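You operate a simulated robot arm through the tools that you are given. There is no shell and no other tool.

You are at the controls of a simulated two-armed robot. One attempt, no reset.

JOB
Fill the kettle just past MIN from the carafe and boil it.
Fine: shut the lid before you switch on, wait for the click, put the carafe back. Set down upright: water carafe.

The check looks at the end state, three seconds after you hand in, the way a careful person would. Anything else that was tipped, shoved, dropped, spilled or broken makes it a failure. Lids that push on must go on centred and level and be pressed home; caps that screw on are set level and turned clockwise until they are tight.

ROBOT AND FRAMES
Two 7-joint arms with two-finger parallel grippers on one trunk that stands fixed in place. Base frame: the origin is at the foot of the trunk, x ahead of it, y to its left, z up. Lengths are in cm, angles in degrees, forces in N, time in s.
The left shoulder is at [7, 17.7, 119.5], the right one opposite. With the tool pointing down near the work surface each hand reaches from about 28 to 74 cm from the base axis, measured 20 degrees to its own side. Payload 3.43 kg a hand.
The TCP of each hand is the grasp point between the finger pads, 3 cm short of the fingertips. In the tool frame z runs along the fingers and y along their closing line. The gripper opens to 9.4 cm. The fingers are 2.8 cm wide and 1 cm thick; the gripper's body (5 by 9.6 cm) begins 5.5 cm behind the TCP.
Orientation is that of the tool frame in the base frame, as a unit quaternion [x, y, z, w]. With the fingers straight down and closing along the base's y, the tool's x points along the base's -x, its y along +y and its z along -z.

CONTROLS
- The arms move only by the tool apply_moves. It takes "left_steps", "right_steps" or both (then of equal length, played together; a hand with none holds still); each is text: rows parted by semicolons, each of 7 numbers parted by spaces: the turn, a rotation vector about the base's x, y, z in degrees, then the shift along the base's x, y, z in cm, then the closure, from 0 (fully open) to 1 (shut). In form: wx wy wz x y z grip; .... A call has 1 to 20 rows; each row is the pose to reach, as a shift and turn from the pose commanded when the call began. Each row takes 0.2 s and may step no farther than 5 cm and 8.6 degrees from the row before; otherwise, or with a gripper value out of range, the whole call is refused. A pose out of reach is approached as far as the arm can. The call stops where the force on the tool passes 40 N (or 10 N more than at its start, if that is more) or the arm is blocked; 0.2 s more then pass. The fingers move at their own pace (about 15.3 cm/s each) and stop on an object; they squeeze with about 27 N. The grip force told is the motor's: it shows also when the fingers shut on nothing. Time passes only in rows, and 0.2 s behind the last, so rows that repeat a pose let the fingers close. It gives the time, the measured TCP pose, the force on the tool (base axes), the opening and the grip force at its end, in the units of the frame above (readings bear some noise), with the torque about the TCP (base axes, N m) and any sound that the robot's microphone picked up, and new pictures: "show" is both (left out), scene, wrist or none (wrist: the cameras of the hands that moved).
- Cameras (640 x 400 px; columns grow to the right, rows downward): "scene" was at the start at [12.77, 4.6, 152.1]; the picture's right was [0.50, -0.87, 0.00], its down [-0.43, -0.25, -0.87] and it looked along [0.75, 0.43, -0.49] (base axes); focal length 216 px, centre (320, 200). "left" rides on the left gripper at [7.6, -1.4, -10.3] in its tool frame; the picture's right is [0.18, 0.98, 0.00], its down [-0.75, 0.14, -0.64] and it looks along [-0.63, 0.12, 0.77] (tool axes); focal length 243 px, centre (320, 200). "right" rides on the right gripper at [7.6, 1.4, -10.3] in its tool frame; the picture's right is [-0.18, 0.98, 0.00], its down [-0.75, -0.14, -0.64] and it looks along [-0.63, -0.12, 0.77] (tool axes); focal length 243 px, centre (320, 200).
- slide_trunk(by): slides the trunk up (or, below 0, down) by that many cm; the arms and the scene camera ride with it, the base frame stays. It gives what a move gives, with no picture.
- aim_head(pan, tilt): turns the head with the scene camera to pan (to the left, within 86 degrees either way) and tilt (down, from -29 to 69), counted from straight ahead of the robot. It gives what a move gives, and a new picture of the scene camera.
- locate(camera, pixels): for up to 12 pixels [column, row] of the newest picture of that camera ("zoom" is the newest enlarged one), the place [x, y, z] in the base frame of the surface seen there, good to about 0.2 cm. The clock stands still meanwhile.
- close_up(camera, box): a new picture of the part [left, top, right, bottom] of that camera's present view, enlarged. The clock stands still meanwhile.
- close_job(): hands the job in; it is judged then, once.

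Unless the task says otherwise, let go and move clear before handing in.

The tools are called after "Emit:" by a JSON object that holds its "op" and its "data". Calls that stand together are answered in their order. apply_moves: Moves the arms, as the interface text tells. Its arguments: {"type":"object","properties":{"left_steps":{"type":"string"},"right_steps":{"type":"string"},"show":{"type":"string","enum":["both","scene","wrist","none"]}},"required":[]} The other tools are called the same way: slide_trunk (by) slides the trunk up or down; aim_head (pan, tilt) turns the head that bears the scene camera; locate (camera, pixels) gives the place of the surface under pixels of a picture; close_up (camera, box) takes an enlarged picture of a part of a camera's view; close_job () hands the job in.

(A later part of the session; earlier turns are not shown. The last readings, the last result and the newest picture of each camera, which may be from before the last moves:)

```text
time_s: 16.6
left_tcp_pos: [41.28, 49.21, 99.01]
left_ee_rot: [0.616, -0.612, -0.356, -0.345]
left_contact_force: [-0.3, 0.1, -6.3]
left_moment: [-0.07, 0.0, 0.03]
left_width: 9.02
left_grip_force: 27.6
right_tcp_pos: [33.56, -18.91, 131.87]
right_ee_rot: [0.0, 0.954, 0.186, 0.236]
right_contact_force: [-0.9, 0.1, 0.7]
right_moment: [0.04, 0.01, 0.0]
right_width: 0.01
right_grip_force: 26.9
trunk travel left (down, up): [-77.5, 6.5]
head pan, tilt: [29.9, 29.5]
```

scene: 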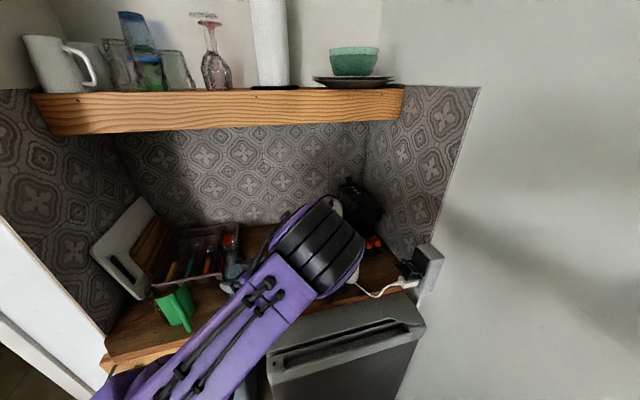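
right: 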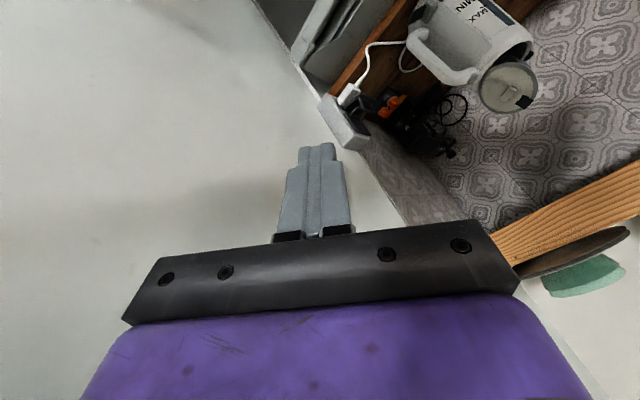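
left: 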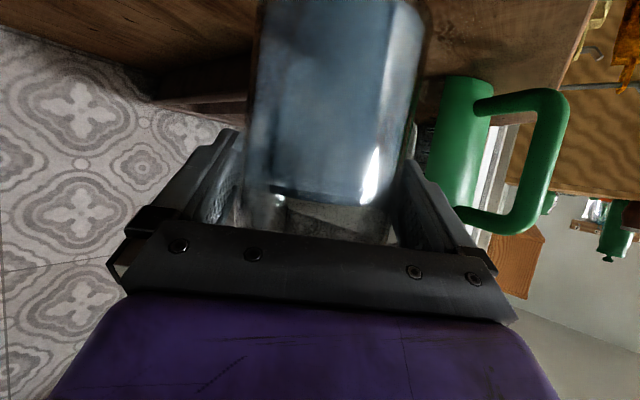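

The carafe lifted cleanly with a load of about 6.3 N and is still upright. Next I'll raise it, then carry it toward the kettle while turning and tilting to about 45°, which is too little to pour.

Emit:
{"op": "apply_moves", "data": {"left_steps": "0 0 0 0 0 1.5 1; 0 0 0 0 0 3.5 1; 0.7 3.4 -1.9 0.6 -1.1 5 1; 1.5 6.8 -3.8 1.2 -2.1 6 1; 2.2 10.2 -5.7 1.7 -3.2 6.7 1; 2.9 13.7 -7.6 2.3 -4.3 7.4 1; 3.6 17.1 -9.5 2.9 -5.3 8 1; 4.4 20.5 -11.4 3.5 -6.4 8.6 1; 5.1 23.9 -13.3 4.0 -7.5 9.2 1; 5.8 27.3 -15.2 4.6 -8.6 9.8 1; 6.5 30.7 -17.1 5.2 -9.6 10.4 1", "show": "both"}}

```text
time_s: 17.8
left_tcp_pos: [39.95, 46.94, 100.3]
left_ee_rot: [-0.531, 0.678, 0.434, 0.266]
left_contact_force: [0.8, -0.4, -6.4]
left_moment: [-0.1, 0.02, 0.03]
left_width: 9.0
left_grip_force: 26.9
right_tcp_pos: [33.55, -18.88, 131.87]
right_ee_rot: [0.0, 0.954, 0.186, 0.236]
right_contact_force: [-0.3, -0.3, -0.1]
right_moment: [0.04, 0.0, -0.01]
right_width: 0.01
right_grip_force: 26.8
trunk travel left (down, up): [-77.5, 6.5]
head pan, tilt: [29.9, 29.5]
stopped in row 5 (left hand): the arm was blocked; the commanded pose is now the measured one
```

scene: 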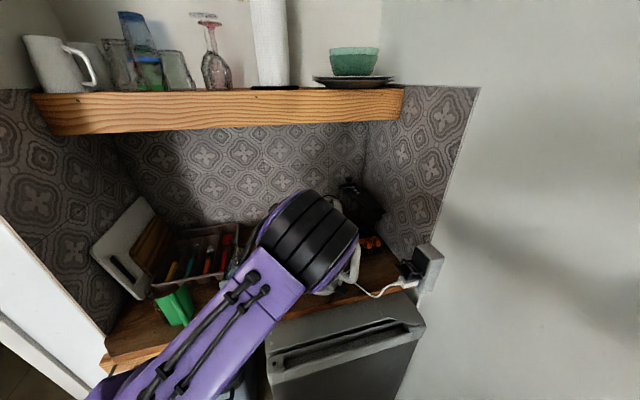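
left: 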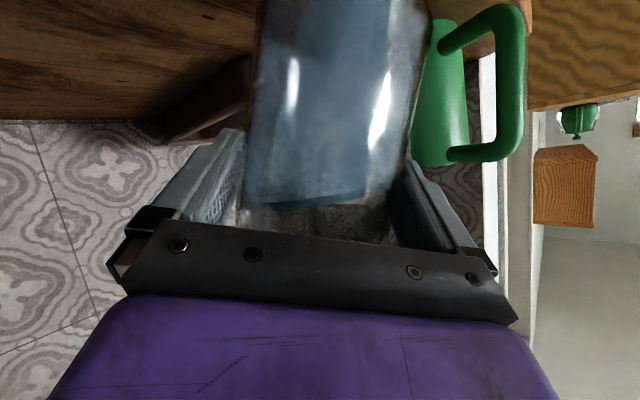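

The left arm reported blocked in row 5, while the tool force shows only the carafe's weight, so the hand itself isn't pressing on anything. I'll look around the arm before trying another path.

Emit:
{"op": "aim_head", "data": {"pan": 40, "tilt": 55}}

Emit:
{"op": "close_up", "data": {"camera": "left", "box": [200, 0, 460, 240]}}

```text
time_s: 18.7
left_tcp_pos: [40.04, 46.91, 100.39]
left_ee_rot: [-0.531, 0.678, 0.434, 0.266]
left_contact_force: [0.7, 0.3, -5.9]
left_moment: [-0.06, 0.02, 0.01]
left_width: 9.02
left_grip_force: 27.4
right_tcp_pos: [33.47, -18.81, 131.84]
right_ee_rot: [-0.001, 0.954, 0.186, 0.236]
right_contact_force: [0.0, -0.2, -0.6]
right_moment: [0.0, 0.03, 0.0]
right_width: 0.0
right_grip_force: 26.9
trunk travel left (down, up): [-77.5, 6.5]
head pan, tilt: [40.0, 55.0]
```

scene: 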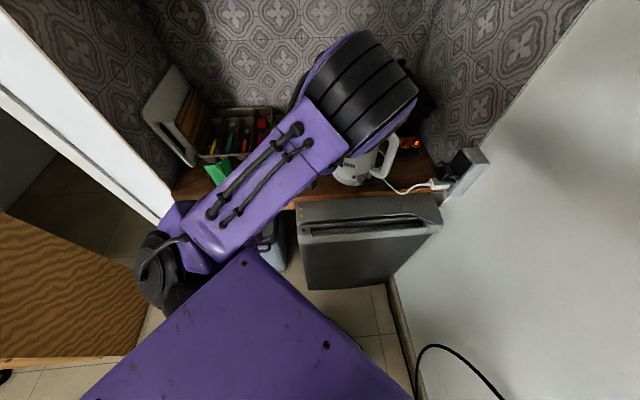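

```text
1.67 times, centred on (330, 120) of left
```

zoom: 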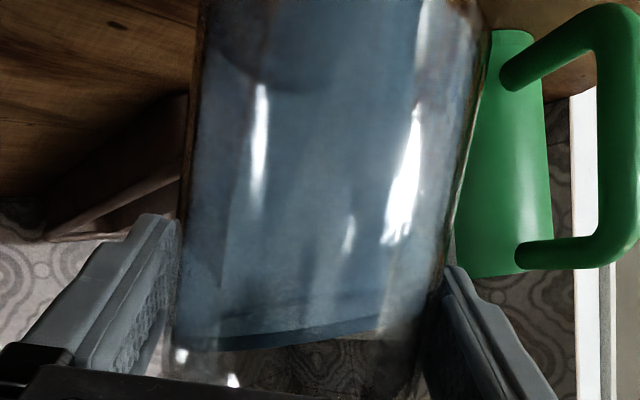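

The carafe is tilted about 17° in the view, and the green jug shows right beside it at (440,60). I'll locate the jug against the carafe to be sure they aren't touching.

Emit:
{"op": "locate", "data": {"camera": "left", "pixels": [[435, 60], [460, 60], [430, 120], [455, 140], [425, 155], [470, 40], [510, 90], [445, 25], [395, 100], [405, 50], [255, 60], [330, 120]]}}

Emit:
{"op": "locate", "data": {"camera": "scene", "pixels": [[370, 90], [400, 100], [240, 200], [160, 260], [300, 150], [330, 150], [220, 170], [270, 235], [340, 120], [380, 60]]}}

```text
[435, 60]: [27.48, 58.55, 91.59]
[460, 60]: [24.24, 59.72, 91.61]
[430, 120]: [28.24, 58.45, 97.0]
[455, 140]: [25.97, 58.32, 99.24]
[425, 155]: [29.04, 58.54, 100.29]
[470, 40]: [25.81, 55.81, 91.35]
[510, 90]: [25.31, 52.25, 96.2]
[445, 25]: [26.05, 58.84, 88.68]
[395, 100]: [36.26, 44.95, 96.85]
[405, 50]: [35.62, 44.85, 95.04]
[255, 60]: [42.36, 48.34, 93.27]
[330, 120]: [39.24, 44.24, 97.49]
```

```text
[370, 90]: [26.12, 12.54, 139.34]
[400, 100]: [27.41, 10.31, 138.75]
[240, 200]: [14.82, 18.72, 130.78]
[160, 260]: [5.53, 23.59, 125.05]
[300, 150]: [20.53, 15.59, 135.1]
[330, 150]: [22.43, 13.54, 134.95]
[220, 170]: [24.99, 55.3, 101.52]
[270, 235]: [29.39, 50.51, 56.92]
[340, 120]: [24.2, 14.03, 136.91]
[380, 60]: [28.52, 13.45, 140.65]
```

Jug and carafe are at least 5 cm apart, so this was the arm's own geometry. I'll try a plain upward lift first.

Emit:
{"op": "apply_moves", "data": {"left_steps": "0 0 0 0 0 1 1; 0 0 0 0 0 2 1; 0 0 0 0 0 3 1; 0 0 0 0 0 4 1", "show": "wrist"}}

```text
time_s: 19.9
left_tcp_pos: [37.9, 47.51, 101.1]
left_ee_rot: [-0.523, 0.687, 0.452, 0.223]
left_contact_force: [0.2, -0.1, -5.7]
left_moment: [-0.08, 0.0, 0.01]
left_width: 9.01
left_grip_force: 26.9
right_tcp_pos: [33.49, -18.83, 131.89]
right_ee_rot: [-0.001, 0.954, 0.186, 0.236]
right_contact_force: [-0.2, 0.2, 0.0]
right_moment: [-0.02, -0.02, -0.01]
right_width: 0.02
right_grip_force: 26.4
trunk travel left (down, up): [-77.5, 6.5]
head pan, tilt: [40.0, 55.0]
stopped in row 4 (left hand): the arm was blocked; the commanded pose is now the measured one
```

left: 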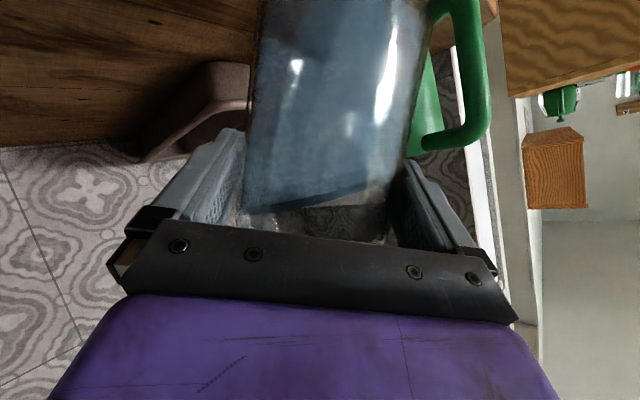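

Instead of rising, the hand slid back and rolled, so a joint of the arm seems to be at its stop. The carafe leans about 23°, still well below pouring. I'll see which parts are near each other.

Emit:
{"op": "locate", "data": {"camera": "scene", "pixels": [[240, 330], [330, 350], [240, 260], [120, 380], [390, 390], [160, 285], [185, 215], [300, 60]]}}

Emit:
{"op": "aim_head", "data": {"pan": 45, "tilt": 40}}

Emit:
{"op": "close_up", "data": {"camera": "scene", "box": [120, 100, 440, 300]}}

```text
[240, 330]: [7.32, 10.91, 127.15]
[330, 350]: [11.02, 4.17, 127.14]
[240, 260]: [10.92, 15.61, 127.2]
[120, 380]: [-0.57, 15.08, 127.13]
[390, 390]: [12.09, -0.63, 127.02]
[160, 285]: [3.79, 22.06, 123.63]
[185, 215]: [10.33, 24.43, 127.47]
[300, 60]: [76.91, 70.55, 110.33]
```

```text
time_s: 20.7
left_tcp_pos: [37.89, 47.65, 101.13]
left_ee_rot: [-0.524, 0.686, 0.453, 0.224]
left_contact_force: [-0.8, -0.5, -5.5]
left_moment: [-0.04, 0.01, -0.02]
left_width: 8.99
left_grip_force: 27.3
right_tcp_pos: [33.44, -18.83, 131.77]
right_ee_rot: [0.0, 0.954, 0.186, 0.237]
right_contact_force: [-0.2, -0.1, 0.6]
right_moment: [0.01, 0.01, -0.03]
right_width: 0.01
right_grip_force: 27.4
trunk travel left (down, up): [-77.5, 6.5]
head pan, tilt: [45.0, 40.0]
```

scene: 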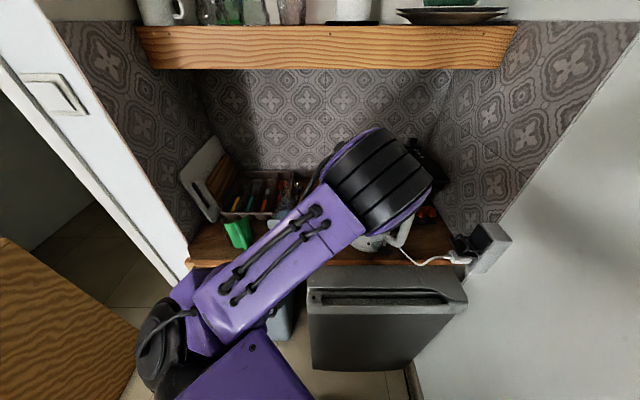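

```text
2.00 times, centred on (280, 200) of scene
```

zoom: 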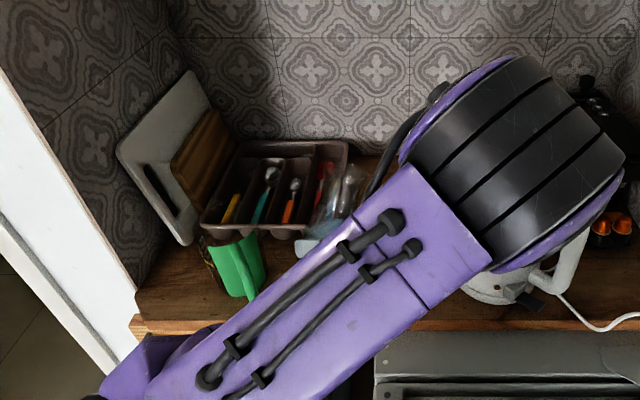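

The left upper arm, from (5.5,23.6,125) to the elbow at (27,12,138), runs right along the corner of the torso's top plate at about (11,15.6,127), and that is the block. I'll level the carafe again and move the hand outward so the elbow comes off the torso.

Emit:
{"op": "apply_moves", "data": {"left_steps": "-0.3 -4.6 -0.5 0.8 0.4 0 1; -0.5 -9.1 -0.9 1.6 0.8 0 1; -0.8 -13.7 -1.4 2.4 1.2 0 1; -1 -18.2 -1.8 3.2 1.6 0 1; -1.3 -22.8 -2.3 4 2 0 1; -1.3 -22.8 -2.3 4 2 0 1", "show": "both"}}

```text
time_s: 22.1
left_tcp_pos: [41.56, 49.56, 100.6]
left_ee_rot: [-0.601, 0.64, 0.327, 0.35]
left_contact_force: [0.0, -0.1, -5.4]
left_moment: [-0.07, 0.0, -0.02]
left_width: 8.98
left_grip_force: 27.4
right_tcp_pos: [33.42, -19.03, 131.82]
right_ee_rot: [0.0, 0.954, 0.186, 0.237]
right_contact_force: [0.4, 0.5, 0.1]
right_moment: [0.02, 0.01, -0.02]
right_width: 0.0
right_grip_force: 27.7
trunk travel left (down, up): [-77.5, 6.5]
head pan, tilt: [45.0, 40.0]
```

scene: 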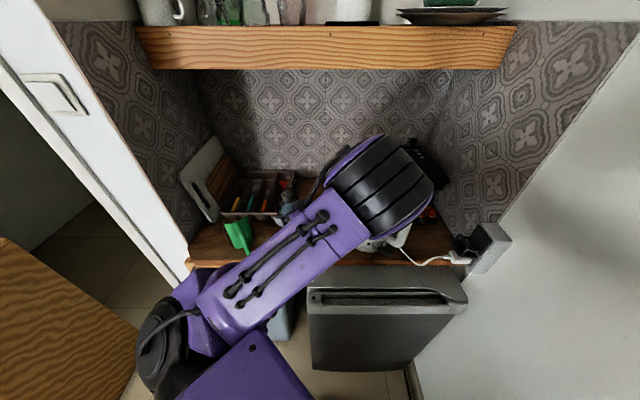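
left: 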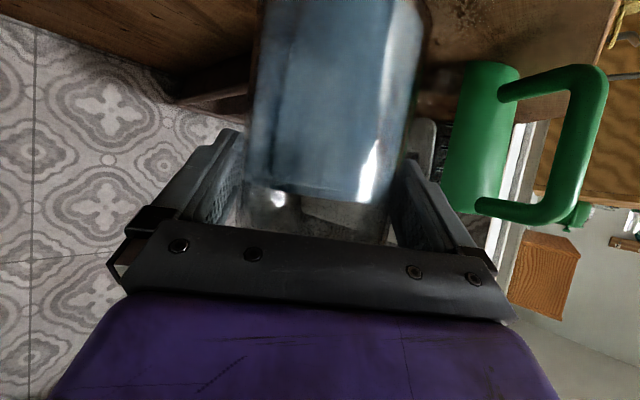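

The arm followed and the carafe is upright again. I'll use the trunk to raise everything 6 cm so the carafe clears the tray and jug, then swing the hand outward.

Emit:
{"op": "slide_trunk", "data": {"by": 6}}

```text
time_s: 23.1
left_tcp_pos: [41.51, 49.89, 106.87]
left_ee_rot: [-0.599, 0.639, 0.33, 0.351]
left_contact_force: [0.2, 0.2, -6.8]
left_moment: [-0.07, 0.0, -0.01]
left_width: 8.98
left_grip_force: 27.3
right_tcp_pos: [33.42, -18.92, 137.75]
right_ee_rot: [-0.001, 0.954, 0.187, 0.236]
right_contact_force: [-0.8, 0.1, -0.9]
right_moment: [-0.02, -0.02, 0.0]
right_width: 0.01
right_grip_force: 26.7
trunk travel left (down, up): [-83.5, 0.5]
head pan, tilt: [45.0, 40.0]
```

The trunk rose 6 cm and the grip is steady. Now I'll swing the hand outward while yawing it toward a forward-left heading, keeping the carafe upright.

Emit:
{"op": "apply_moves", "data": {"left_steps": "0 0 0 1.5 0.8 0 1; 0 0 -4 3 1.6 0 1; 0 0 -9 4.5 2.4 0 1; 0 0 -14 6 3.2 0 1; 0 0 -20 7.5 4 0 1; 0 0 -26 7.5 4 0 1; 0 0 -31 7.5 4 0 1; 0 0 -35 7.5 4 0 1; 0 0 -35 7.5 4 0 1", "show": "both"}}

```text
time_s: 25.1
left_tcp_pos: [49.68, 53.43, 107.29]
left_ee_rot: [-0.37, 0.789, 0.207, 0.444]
left_contact_force: [0.6, 0.0, -5.7]
left_moment: [-0.08, 0.06, 0.03]
left_width: 8.98
left_grip_force: 26.8
right_tcp_pos: [33.47, -18.83, 137.85]
right_ee_rot: [0.0, 0.954, 0.185, 0.237]
right_contact_force: [0.0, -0.9, -0.5]
right_moment: [0.0, -0.03, -0.01]
right_width: 0.0
right_grip_force: 26.8
trunk travel left (down, up): [-83.5, 0.5]
head pan, tilt: [45.0, 40.0]
```

scene: 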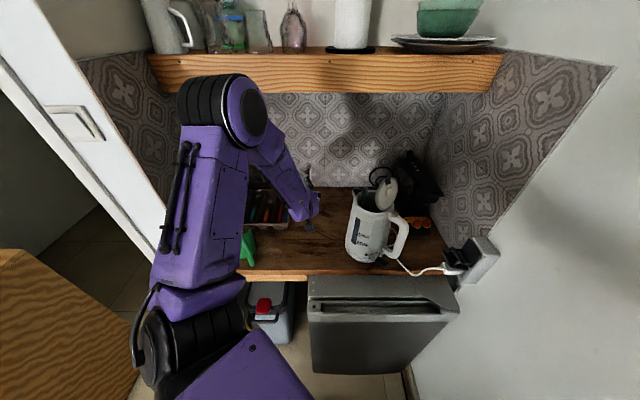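
left: 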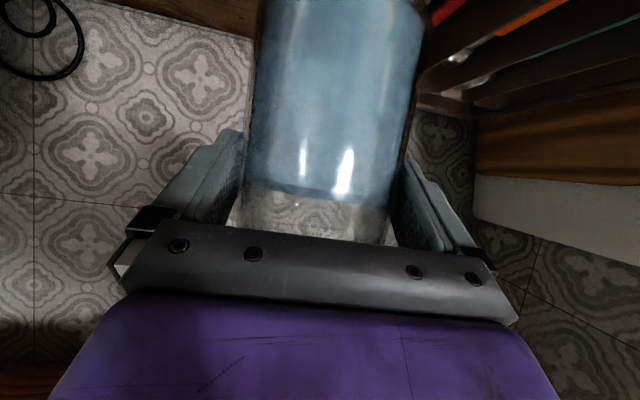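

That cleared it: the elbow is now out to the left and the scene camera sees the kettle and its gauge at (365,225). I'll check the elbow's clearance from the shelf and zoom on the gauge and carafe.

Emit:
{"op": "locate", "data": {"camera": "scene", "pixels": [[225, 110], [240, 85], [265, 110], [280, 160], [300, 200], [310, 215], [312, 180], [200, 90], [355, 220], [375, 205], [240, 60], [340, 75]]}}

Emit:
{"op": "close_up", "data": {"camera": "scene", "box": [330, 160, 430, 270]}}

Emit:
{"op": "close_up", "data": {"camera": "scene", "box": [230, 120, 350, 260]}}

```text
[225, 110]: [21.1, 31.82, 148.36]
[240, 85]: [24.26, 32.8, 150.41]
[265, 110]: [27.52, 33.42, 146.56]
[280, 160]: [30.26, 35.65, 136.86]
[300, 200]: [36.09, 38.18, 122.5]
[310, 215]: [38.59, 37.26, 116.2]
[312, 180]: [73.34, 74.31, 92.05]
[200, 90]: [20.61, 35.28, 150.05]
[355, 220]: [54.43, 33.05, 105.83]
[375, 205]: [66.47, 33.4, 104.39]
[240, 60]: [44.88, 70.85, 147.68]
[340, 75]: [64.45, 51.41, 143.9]
```

```text
3.64 times, centred on (380, 215) of scene
```

zoom: 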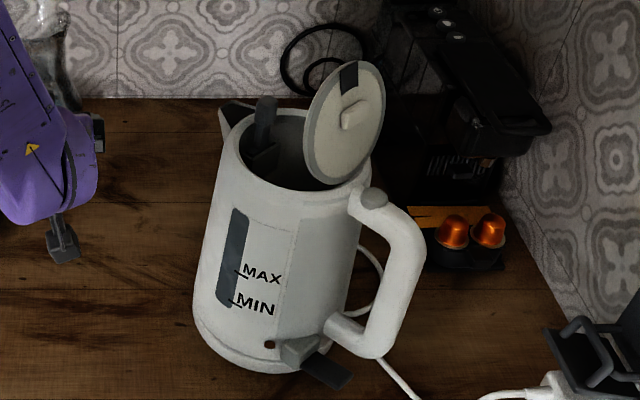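

```text
2.86 times, centred on (290, 190) of scene
```

zoom: 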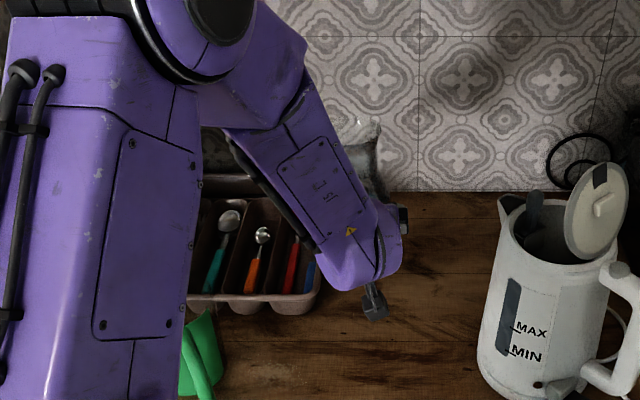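

The carafe is level and the kettle's opening is in clear view. I'll turn the hand to a 40° heading and bring the carafe to a standoff left of the kettle, still upright.

Emit:
{"op": "apply_moves", "data": {"left_steps": "0 0 -2 0 -1.3 0.6 1; 0 0 -4 0.1 -2.6 1.2 1; 0 0 -6 0.2 -3.9 1.8 1; 0 0 -8 0.3 -5.2 2.4 1; 0 0 -10 0.3 -6.4 2.7 1; 0 0 -10 0.3 -6.4 2.7 1", "show": "both"}}

```text
time_s: 26.5
left_tcp_pos: [50.11, 46.94, 109.93]
left_ee_rot: [-0.299, 0.82, 0.166, 0.459]
left_contact_force: [0.3, 0.0, -6.7]
left_moment: [-0.06, 0.06, 0.01]
left_width: 8.97
left_grip_force: 27.1
right_tcp_pos: [33.63, -18.85, 137.87]
right_ee_rot: [-0.001, 0.954, 0.185, 0.237]
right_contact_force: [0.9, 0.4, 0.4]
right_moment: [-0.02, -0.03, 0.03]
right_width: 0.0
right_grip_force: 27.4
trunk travel left (down, up): [-83.5, 0.5]
head pan, tilt: [45.0, 40.0]
```

scene: 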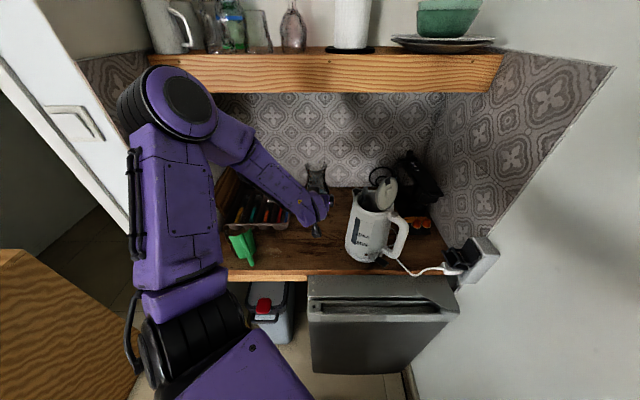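
left: 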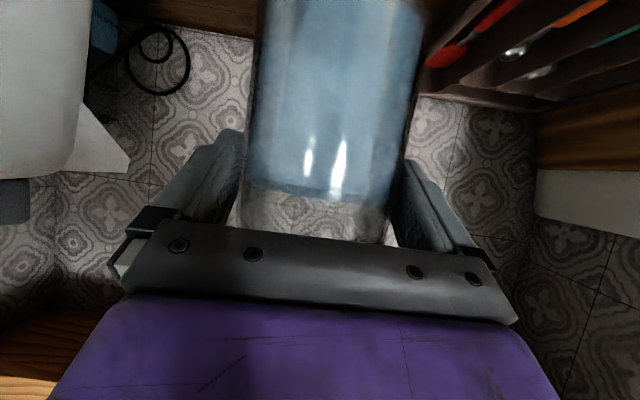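

The arm followed exactly and the carafe is upright at (50,47). Now I'll tilt to 30° while moving toward the kettle, still short of pouring.

Emit:
{"op": "apply_moves", "data": {"left_steps": "3.8 3.2 0 0.15 -0.8 0.3 1; 7.7 6.4 0 0.3 -1.6 0.6 1; 11.5 9.6 0 0.45 -2.4 0.8 1; 15.3 12.8 0 0.6 -3.2 1.0 1; 19.2 16.1 0 0.75 -4 1.2 1; 23 19.3 0 0.9 -4.9 1.5 1; 23 19.3 0 0.9 -4.9 1.5 1", "show": "both"}}

Emit:
{"op": "close_up", "data": {"camera": "scene", "box": [280, 130, 420, 270]}}

```text
time_s: 28.1
left_tcp_pos: [50.95, 42.07, 111.49]
left_ee_rot: [-0.172, 0.834, 0.374, 0.367]
left_contact_force: [-0.4, 0.1, -5.6]
left_moment: [-0.07, 0.06, 0.0]
left_width: 8.99
left_grip_force: 26.5
right_tcp_pos: [33.52, -18.84, 137.9]
right_ee_rot: [0.0, 0.954, 0.185, 0.236]
right_contact_force: [0.8, -0.2, -0.5]
right_moment: [-0.01, -0.01, -0.03]
right_width: 0.0
right_grip_force: 26.7
trunk travel left (down, up): [-83.5, 0.5]
head pan, tilt: [45.0, 40.0]
```

scene: 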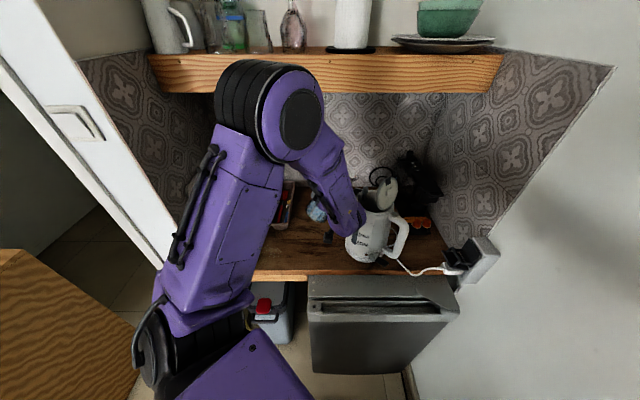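
left: 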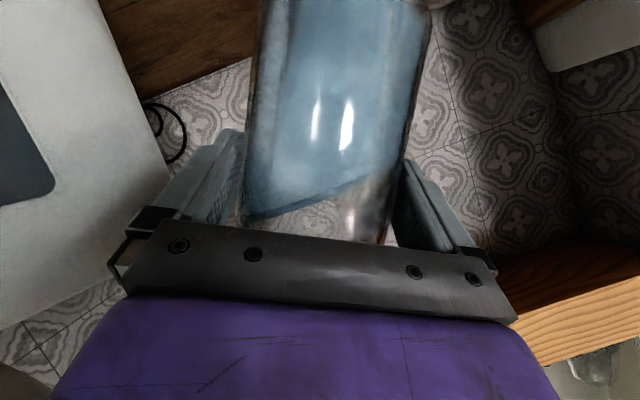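

```text
2.86 times, centred on (350, 200) of scene
```

zoom: 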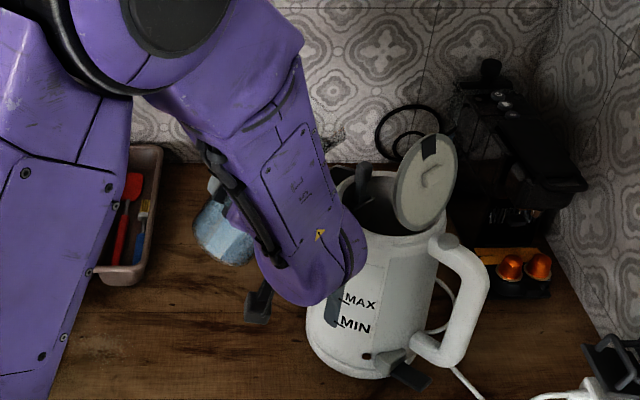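

The carafe is at 30° with no loss, but the left wrist hides part of the gauge. Swinging to a 50° heading should clear that line of sight, so I'll do it while going to 45° tilt.

Emit:
{"op": "apply_moves", "data": {"left_steps": "2.1 2.1 2 -0.15 -0.8 0.3 1; 4.2 4.2 4 -0.3 -1.6 0.5 1; 6.4 6.4 6 -0.5 -2.4 0.6 1; 8.5 8.5 8 -0.65 -3.2 0.7 1; 10.6 10.6 10 -0.8 -4 0.8 1; 10.6 10.6 10 -0.8 -4 0.8 1", "show": "both"}}

Emit:
{"op": "close_up", "data": {"camera": "scene", "box": [280, 130, 420, 270]}}

Emit:
{"op": "close_up", "data": {"camera": "left", "box": [0, 0, 460, 260]}}

```text
time_s: 29.5
left_tcp_pos: [49.96, 38.04, 112.38]
left_ee_rot: [-0.173, 0.809, 0.493, 0.269]
left_contact_force: [-0.4, 0.0, -7.2]
left_moment: [-0.11, 0.09, -0.02]
left_width: 8.98
left_grip_force: 27.0
right_tcp_pos: [33.48, -18.78, 137.79]
right_ee_rot: [0.001, 0.954, 0.185, 0.236]
right_contact_force: [0.1, 0.6, -0.1]
right_moment: [0.0, -0.02, 0.02]
right_width: 0.01
right_grip_force: 27.4
trunk travel left (down, up): [-83.5, 0.5]
head pan, tilt: [45.0, 40.0]
```

scene: 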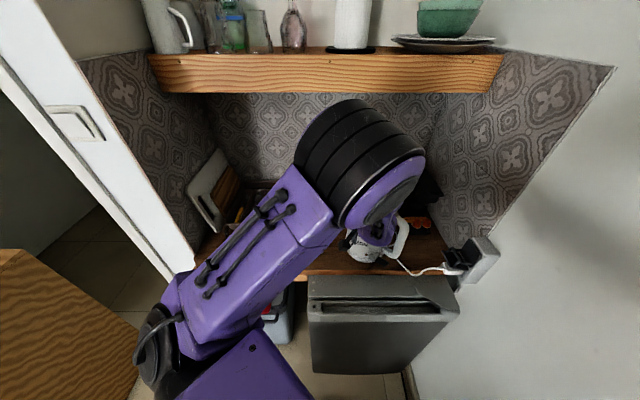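
left: 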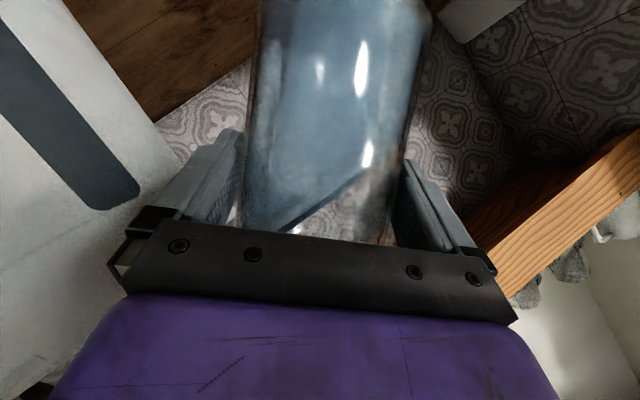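

```text
2.86 times, centred on (350, 200) of scene
```

zoom: 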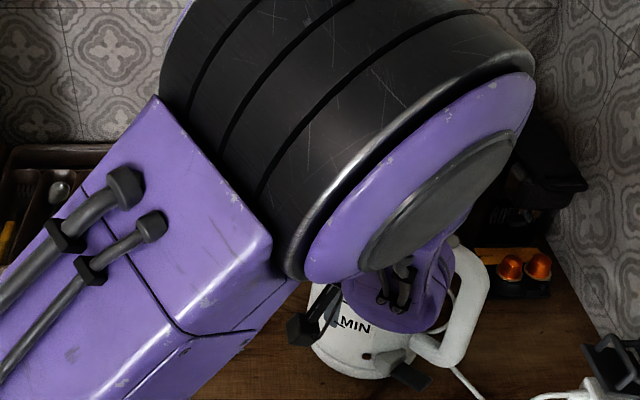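

```text
1.39 times, centred on (230, 130) of left
```

zoom: 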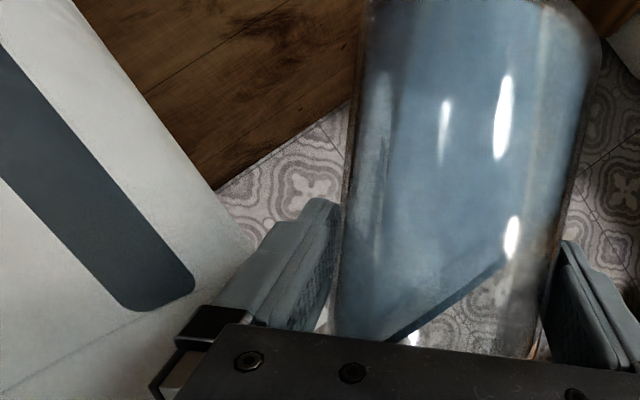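

The elbow swung inward again and hides the kettle, since a tilted, pitched hand ends up pointing further left. I'll back out to the earlier pose and redo the approach on a heading near 15°, pouring toward −y.

Emit:
{"op": "apply_moves", "data": {"left_steps": "-2.1 -2.1 -2 0.15 0.8 0 1; -4.2 -4.2 -4 0.3 1.6 -0.1 1; -6.4 -6.4 -6 0.5 2.4 -0.3 1; -8.5 -8.5 -8 0.65 3.2 -0.5 1; -10.6 -10.6 -10 0.8 4 -0.8 1; -10.6 -10.6 -10 0.8 4 -0.8 1", "show": "none"}}

Emit:
{"op": "apply_moves", "data": {"left_steps": "0 0 -3 0.5 1 0.2 1; 0 0 -7 1 2 0.4 1; 0 0 -11 1.5 3 0.7 1; 0 0 -15 2.1 4 1 1; 0 0 -19 2.7 5 1.3 1; 0 0 -22 3.2 6 1.5 1; 0 0 -25 3.5 6.5 1.5 1; 0 0 -25 3.5 6.5 1.5 1", "show": "both"}}

Emit:
{"op": "close_up", "data": {"camera": "scene", "box": [280, 130, 420, 270]}}

```text
time_s: 30.9
left_tcp_pos: [50.28, 42.87, 110.84]
left_ee_rot: [-0.197, 0.841, 0.356, 0.358]
left_contact_force: [-0.5, -0.2, -5.3]
left_moment: [-0.08, 0.06, 0.0]
left_width: 8.93
left_grip_force: 27.0
right_tcp_pos: [33.69, -18.92, 137.83]
right_ee_rot: [0.0, 0.954, 0.186, 0.236]
right_contact_force: [0.4, 0.3, 0.4]
right_moment: [-0.01, 0.0, 0.01]
right_width: 0.0
right_grip_force: 27.0
trunk travel left (down, up): [-83.5, 0.5]
head pan, tilt: [45.0, 40.0]
```

```text
time_s: 32.7
left_tcp_pos: [54.32, 48.51, 112.96]
left_ee_rot: [0.014, 0.852, 0.286, 0.439]
left_contact_force: [0.7, 0.2, -6.5]
left_moment: [-0.01, 0.06, 0.0]
left_width: 8.93
left_grip_force: 26.5
right_tcp_pos: [33.56, -19.0, 137.71]
right_ee_rot: [-0.001, 0.954, 0.186, 0.236]
right_contact_force: [-1.2, 0.4, -0.1]
right_moment: [0.0, 0.03, -0.02]
right_width: 0.01
right_grip_force: 26.5
trunk travel left (down, up): [-83.5, 0.5]
head pan, tilt: [45.0, 40.0]
```

scene: 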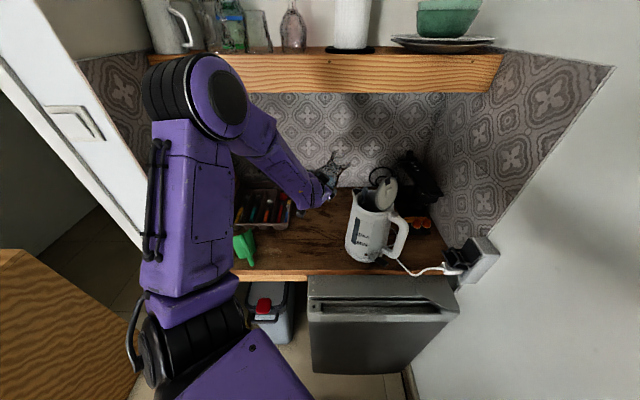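
left: 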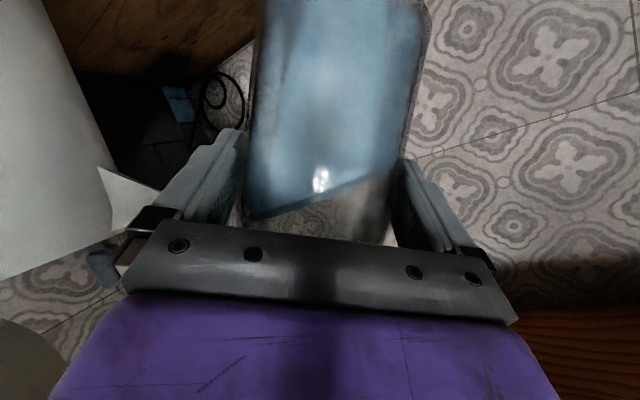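

```text
2.86 times, centred on (350, 200) of scene
```

zoom: 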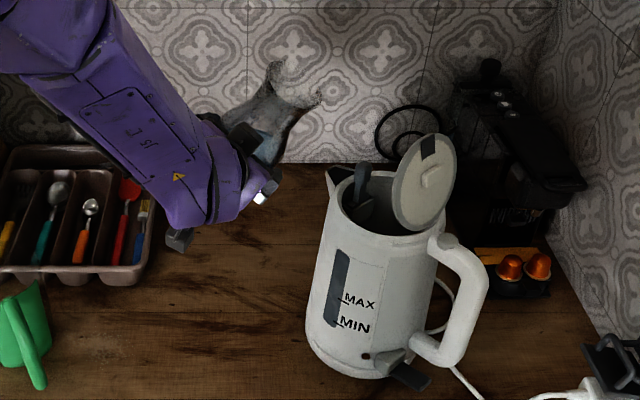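

The view is much better now: gauge, opening and carafe lip are all visible, with the carafe tilted 30° toward the kettle. I'll check where the lip really is so I can place the stream.

Emit:
{"op": "close_up", "data": {"camera": "scene", "box": [310, 135, 370, 205]}}

Emit:
{"op": "locate", "data": {"camera": "scene", "pixels": [[348, 163], [346, 166], [343, 170], [334, 154], [337, 160], [330, 165], [340, 175], [348, 160], [333, 152], [335, 185], [330, 190], [345, 158]]}}

```text
5.71 times, centred on (340, 170) of scene
```

zoom: 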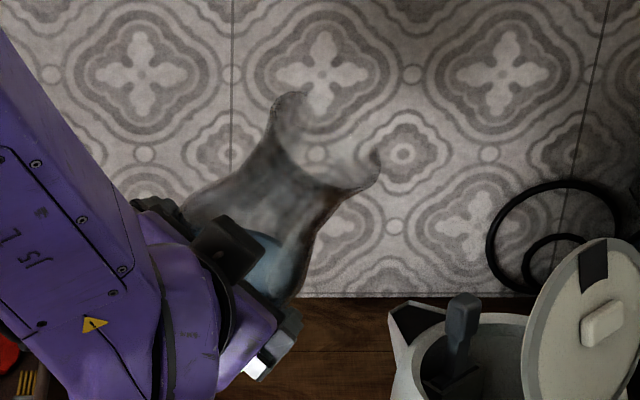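

```text
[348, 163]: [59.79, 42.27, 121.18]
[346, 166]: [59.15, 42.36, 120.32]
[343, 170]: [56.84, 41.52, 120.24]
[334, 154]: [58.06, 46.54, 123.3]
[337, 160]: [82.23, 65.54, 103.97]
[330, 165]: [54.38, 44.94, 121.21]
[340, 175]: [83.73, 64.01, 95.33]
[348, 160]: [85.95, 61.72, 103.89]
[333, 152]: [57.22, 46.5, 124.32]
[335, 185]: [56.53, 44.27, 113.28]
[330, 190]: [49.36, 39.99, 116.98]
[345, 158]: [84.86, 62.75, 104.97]
```

The lip matches my model, with the rim about 11 cm above the grip point along the carafe's axis. I'll tilt to 45° just short of the kettle and check the water line in the carafe.

Emit:
{"op": "apply_moves", "data": {"left_steps": "4.8 1.3 0 0.2 -0.3 0 1; 9.7 2.6 0 0.4 -0.6 0 1; 14.5 3.9 0 0.6 -1 0 1; 14.5 3.9 0 0.6 -1 0 1", "show": "both"}}

Emit:
{"op": "close_up", "data": {"camera": "scene", "box": [300, 130, 400, 220]}}

Emit:
{"op": "close_up", "data": {"camera": "scene", "box": [335, 205, 395, 260]}}

```text
time_s: 33.7
left_tcp_pos: [54.93, 47.75, 113.01]
left_ee_rot: [0.078, 0.824, 0.39, 0.404]
left_contact_force: [0.3, -0.5, -6.0]
left_moment: [-0.01, 0.1, 0.02]
left_width: 8.95
left_grip_force: 26.5
right_tcp_pos: [33.59, -18.87, 137.77]
right_ee_rot: [0.0, 0.954, 0.184, 0.236]
right_contact_force: [0.0, -0.1, 0.6]
right_moment: [-0.01, -0.01, 0.0]
right_width: 0.02
right_grip_force: 27.1
trunk travel left (down, up): [-83.5, 0.5]
head pan, tilt: [45.0, 40.0]
```

scene: 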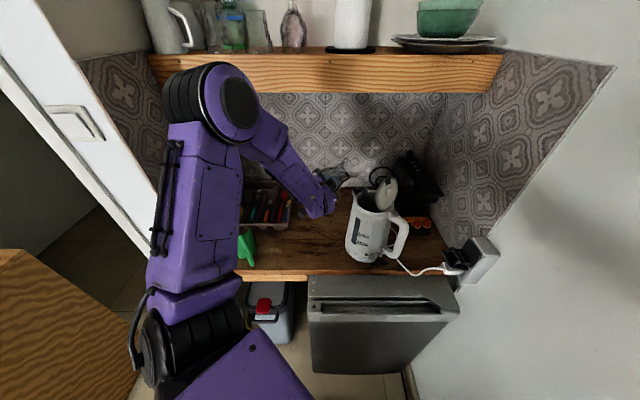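
left: 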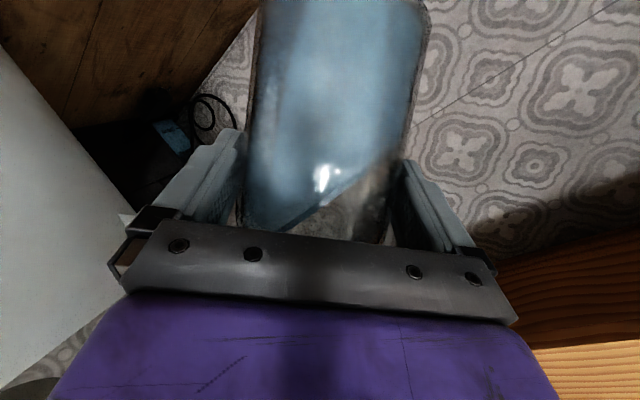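

```text
4.44 times, centred on (350, 175) of scene
```

zoom: 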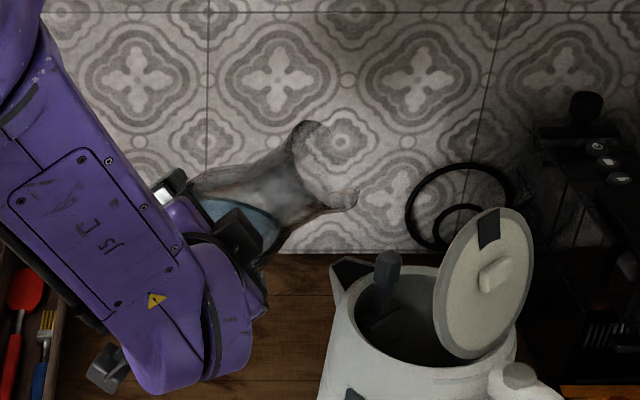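

```text
7.27 times, centred on (365, 232) of scene
```

zoom: 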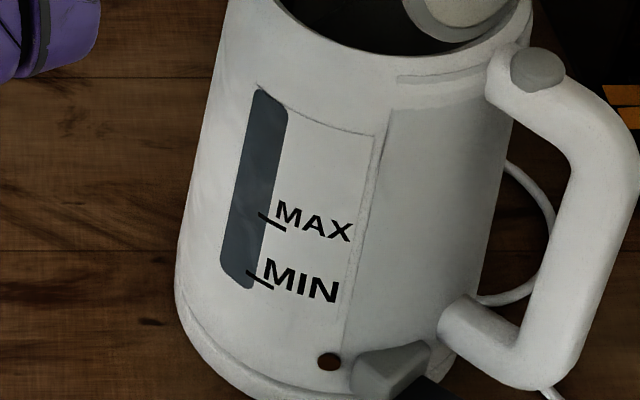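

At 45° the water is still well below the lip and the gauge is unchanged, with MIN near (355,242) and MAX near (357,234). I'll go to 60° and bring the lip over the opening.

Emit:
{"op": "apply_moves", "data": {"left_steps": "2.9 0.8 0 0.15 -0.8 0.6 1; 6.8 1.8 0 0.35 -1.6 1.1 1; 10.6 2.9 0 0.5 -2.4 1.5 1; 14.5 3.9 0 0.7 -3.05 1.9 1; 14.5 3.9 0 0.7 -3.05 1.9 1", "show": "both"}}

Emit:
{"op": "close_up", "data": {"camera": "scene", "box": [310, 140, 410, 230]}}

Emit:
{"op": "locate", "data": {"camera": "scene", "pixels": [[355, 242], [357, 234], [352, 243], [358, 218], [366, 196], [362, 200], [358, 182], [372, 185]]}}

```text
time_s: 34.9
left_tcp_pos: [55.68, 44.59, 114.95]
left_ee_rot: [0.143, 0.781, 0.487, 0.364]
left_contact_force: [-1.0, 0.0, -6.3]
left_moment: [-0.04, 0.12, -0.02]
left_width: 8.93
left_grip_force: 26.9
right_tcp_pos: [33.55, -18.86, 137.85]
right_ee_rot: [0.0, 0.954, 0.186, 0.236]
right_contact_force: [0.6, -0.5, 1.0]
right_moment: [-0.01, -0.02, 0.02]
right_width: 0.0
right_grip_force: 27.2
trunk travel left (down, up): [-83.5, 0.5]
head pan, tilt: [45.0, 40.0]
```

scene: 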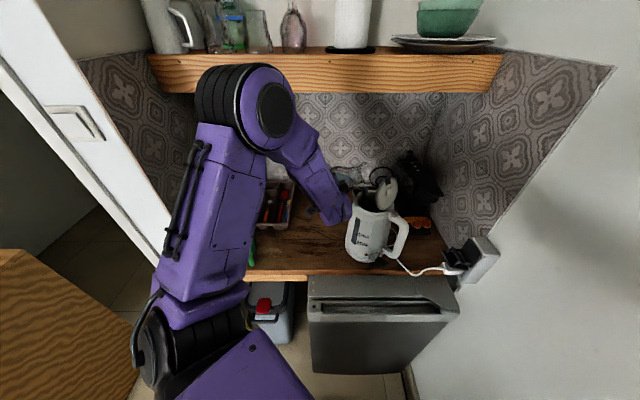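
left: 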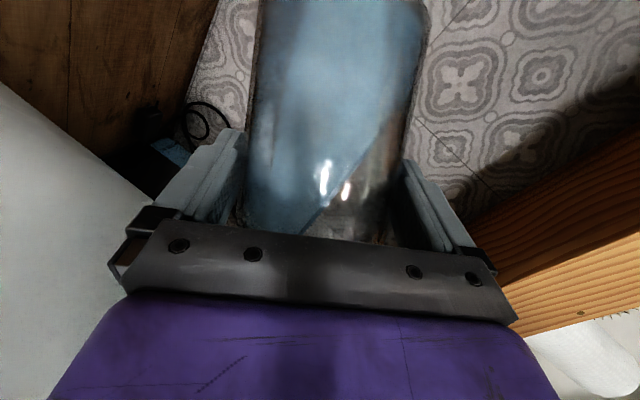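

```text
4.44 times, centred on (360, 185) of scene
```

zoom: 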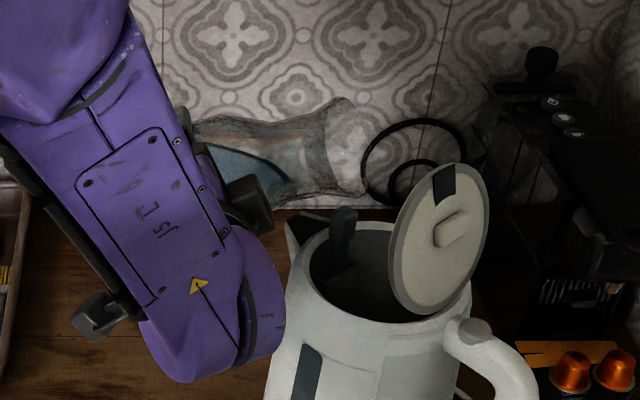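

```text
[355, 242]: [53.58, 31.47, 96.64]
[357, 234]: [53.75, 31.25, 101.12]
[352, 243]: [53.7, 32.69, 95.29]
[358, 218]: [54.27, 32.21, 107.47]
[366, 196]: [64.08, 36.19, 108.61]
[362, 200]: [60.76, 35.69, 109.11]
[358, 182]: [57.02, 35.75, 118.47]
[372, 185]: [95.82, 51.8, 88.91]
```

At 60° the water is close to the neck and the lip is over the filter side of the opening. MIN is at z≈96.4 and MAX at z≈101. I'll move the lip a little further in, tilt to 66° and look for the stream.

Emit:
{"op": "apply_moves", "data": {"left_steps": "1.9 0.5 0 0.1 -0.3 0.15 1; 3.9 1 0 0.2 -0.6 0.3 1; 5.8 1.6 0 0.25 -0.8 0.4 1; 5.8 1.6 0 0.25 -0.8 0.4 1", "show": "both"}}

Emit:
{"op": "close_up", "data": {"camera": "scene", "box": [310, 140, 410, 230]}}

Emit:
{"op": "close_up", "data": {"camera": "left", "box": [160, 0, 480, 240]}}

```text
time_s: 35.9
left_tcp_pos: [56.05, 43.76, 115.21]
left_ee_rot: [0.17, 0.761, 0.523, 0.344]
left_contact_force: [0.4, -0.2, -6.5]
left_moment: [-0.04, 0.05, 0.02]
left_width: 8.92
left_grip_force: 27.2
right_tcp_pos: [33.46, -18.93, 137.71]
right_ee_rot: [-0.001, 0.954, 0.187, 0.236]
right_contact_force: [0.9, 0.2, -0.9]
right_moment: [-0.01, 0.0, 0.0]
right_width: 0.0
right_grip_force: 27.1
trunk travel left (down, up): [-83.5, 0.5]
head pan, tilt: [45.0, 40.0]
```

scene: 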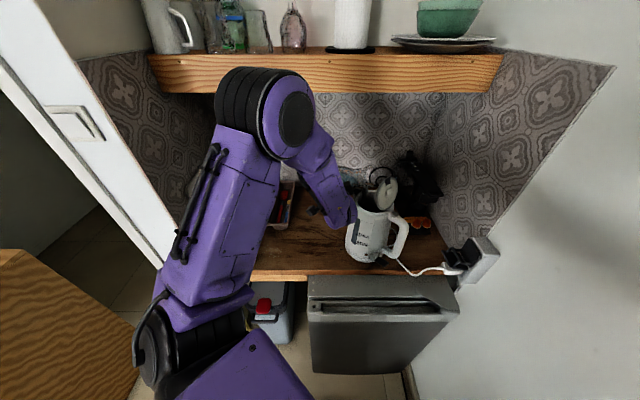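
left: 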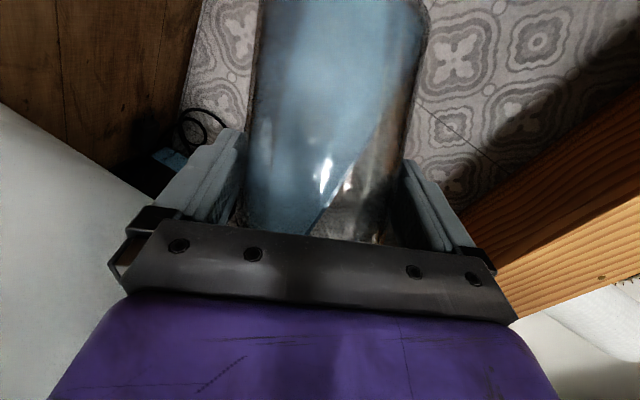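

```text
4.44 times, centred on (360, 185) of scene
```

zoom: 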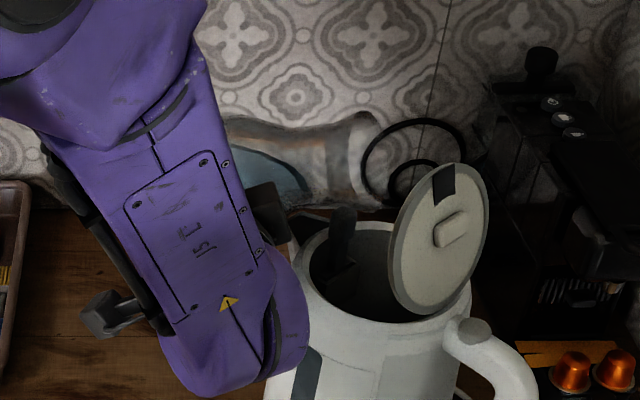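

```text
1.67 times, centred on (320, 120) of left
```

zoom: 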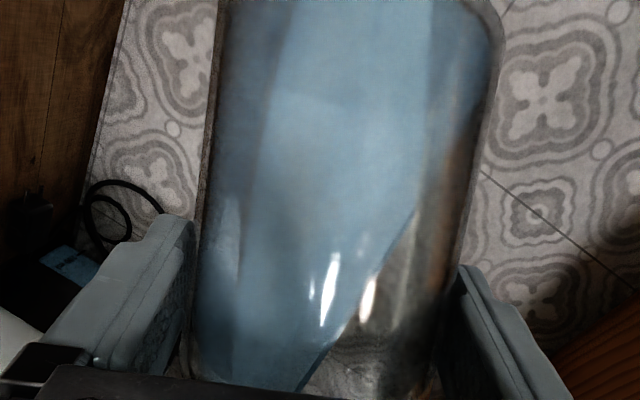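

The water reaches into the neck at 66° but nothing flows yet, and the gauge is unchanged. I'll tilt 4° more, keeping the lip fixed over the opening.

Emit:
{"op": "apply_moves", "data": {"left_steps": "1.9 0.5 0 0 0 0.4 1; 3.9 1 0 -0.05 0.1 0.8 1; 3.9 1 0 -0.05 0.1 0.8 1", "show": "none"}}

Emit:
{"op": "close_up", "data": {"camera": "scene", "box": [320, 150, 410, 260]}}

Emit:
{"op": "close_up", "data": {"camera": "left", "box": [160, 0, 480, 240]}}

```text
time_s: 36.7
left_tcp_pos: [56.01, 43.92, 116.15]
left_ee_rot: [0.185, 0.745, 0.547, 0.333]
left_contact_force: [-0.2, 0.1, -5.9]
left_moment: [0.0, 0.08, 0.0]
left_width: 8.93
left_grip_force: 27.5
right_tcp_pos: [33.51, -18.8, 137.91]
right_ee_rot: [-0.001, 0.954, 0.186, 0.237]
right_contact_force: [0.0, -0.3, -0.2]
right_moment: [0.0, 0.03, -0.02]
right_width: 0.01
right_grip_force: 26.9
trunk travel left (down, up): [-83.5, 0.5]
head pan, tilt: [45.0, 40.0]
```

```text
3.64 times, centred on (365, 205) of scene
```

zoom: 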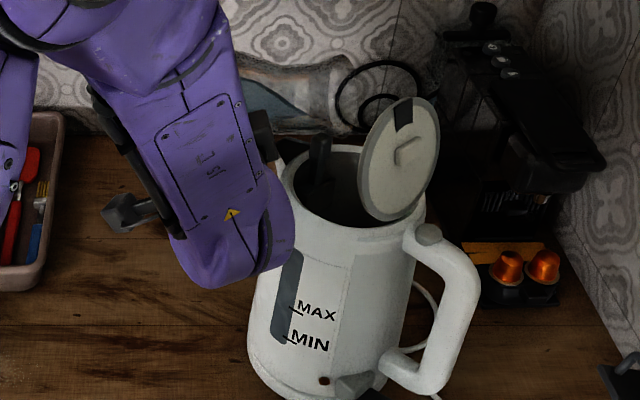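

```text
1.67 times, centred on (320, 120) of left
```

zoom: 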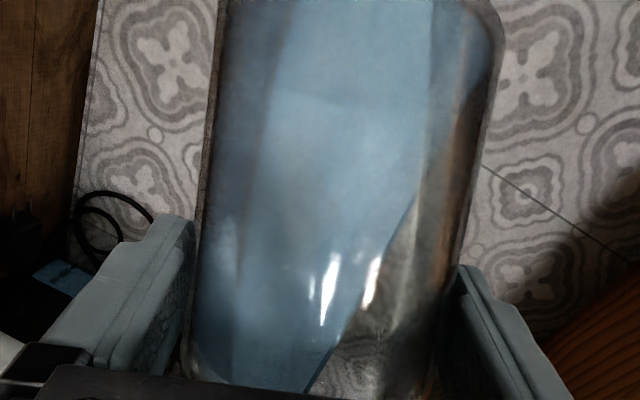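

No flow is visible at 70° and the gauge hasn't changed. I'll confirm where the lip's lowest point is before tilting further.

Emit:
{"op": "close_up", "data": {"camera": "scene", "box": [340, 160, 400, 205]}}

Emit:
{"op": "locate", "data": {"camera": "scene", "pixels": [[372, 185], [370, 184], [368, 183], [366, 184], [373, 182], [374, 178], [370, 172], [362, 185], [360, 184], [372, 188]]}}

```text
8.89 times, centred on (370, 182) of scene
```

zoom: 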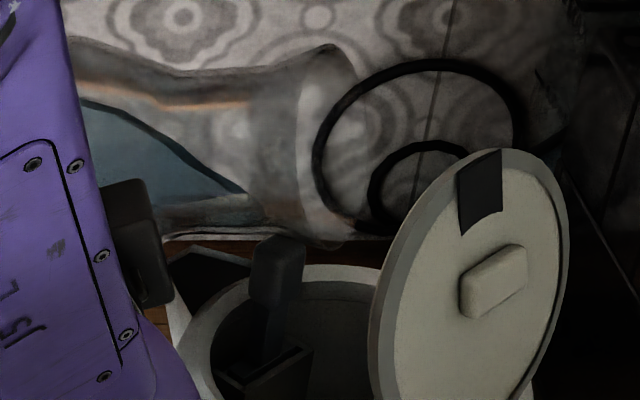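

```text
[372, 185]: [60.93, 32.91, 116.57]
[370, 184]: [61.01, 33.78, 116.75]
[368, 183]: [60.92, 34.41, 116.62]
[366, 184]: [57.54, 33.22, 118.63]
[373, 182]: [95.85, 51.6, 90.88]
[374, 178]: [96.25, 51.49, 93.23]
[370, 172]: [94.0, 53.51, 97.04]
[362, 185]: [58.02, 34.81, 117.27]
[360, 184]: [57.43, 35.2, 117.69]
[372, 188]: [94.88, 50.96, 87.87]
```

The lip's lowest point is at (60.9,32.9,116.6), over the opening, with the water line ending in the neck at (245,195) of the zoom. I'll tilt 4° more.

Emit:
{"op": "apply_moves", "data": {"left_steps": "1.9 0.5 0 0 0 0.35 1; 3.9 1 0 0 0 0.7 1; 3.9 1 0 0 0 0.7 1", "show": "none"}}

Emit:
{"op": "close_up", "data": {"camera": "scene", "box": [340, 160, 400, 205]}}

Emit:
{"op": "close_up", "data": {"camera": "scene", "box": [330, 200, 400, 260]}}

```text
time_s: 37.5
left_tcp_pos: [55.85, 43.79, 116.88]
left_ee_rot: [0.2, 0.729, 0.572, 0.319]
left_contact_force: [0.0, 0.5, -5.6]
left_moment: [-0.01, 0.09, -0.03]
left_width: 8.93
left_grip_force: 27.1
right_tcp_pos: [33.54, -18.77, 137.86]
right_ee_rot: [-0.001, 0.954, 0.186, 0.236]
right_contact_force: [0.3, -0.9, 0.2]
right_moment: [0.0, -0.01, 0.01]
right_width: 0.02
right_grip_force: 26.9
trunk travel left (down, up): [-83.5, 0.5]
head pan, tilt: [45.0, 40.0]
```

```text
8.89 times, centred on (370, 182) of scene
```

zoom: 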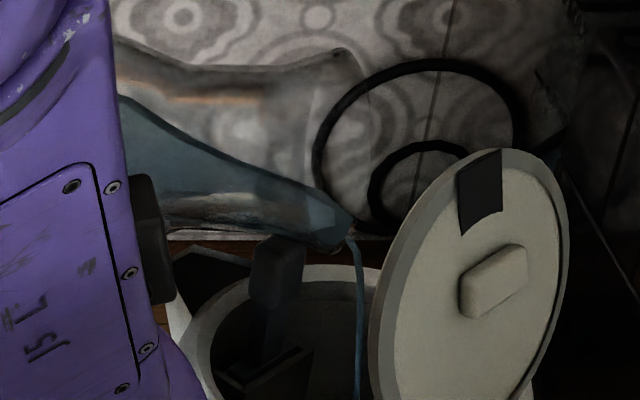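

```text
6.67 times, centred on (365, 230) of scene
```

zoom: 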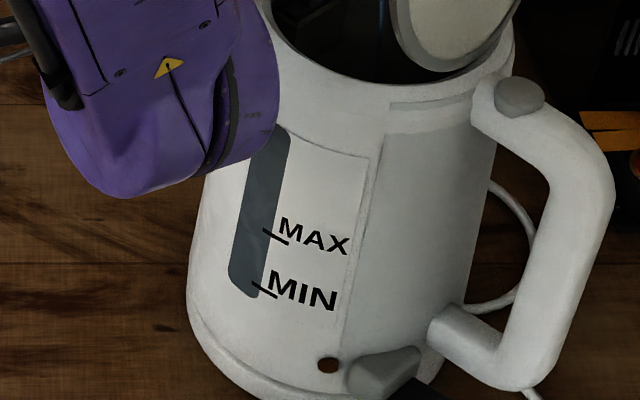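

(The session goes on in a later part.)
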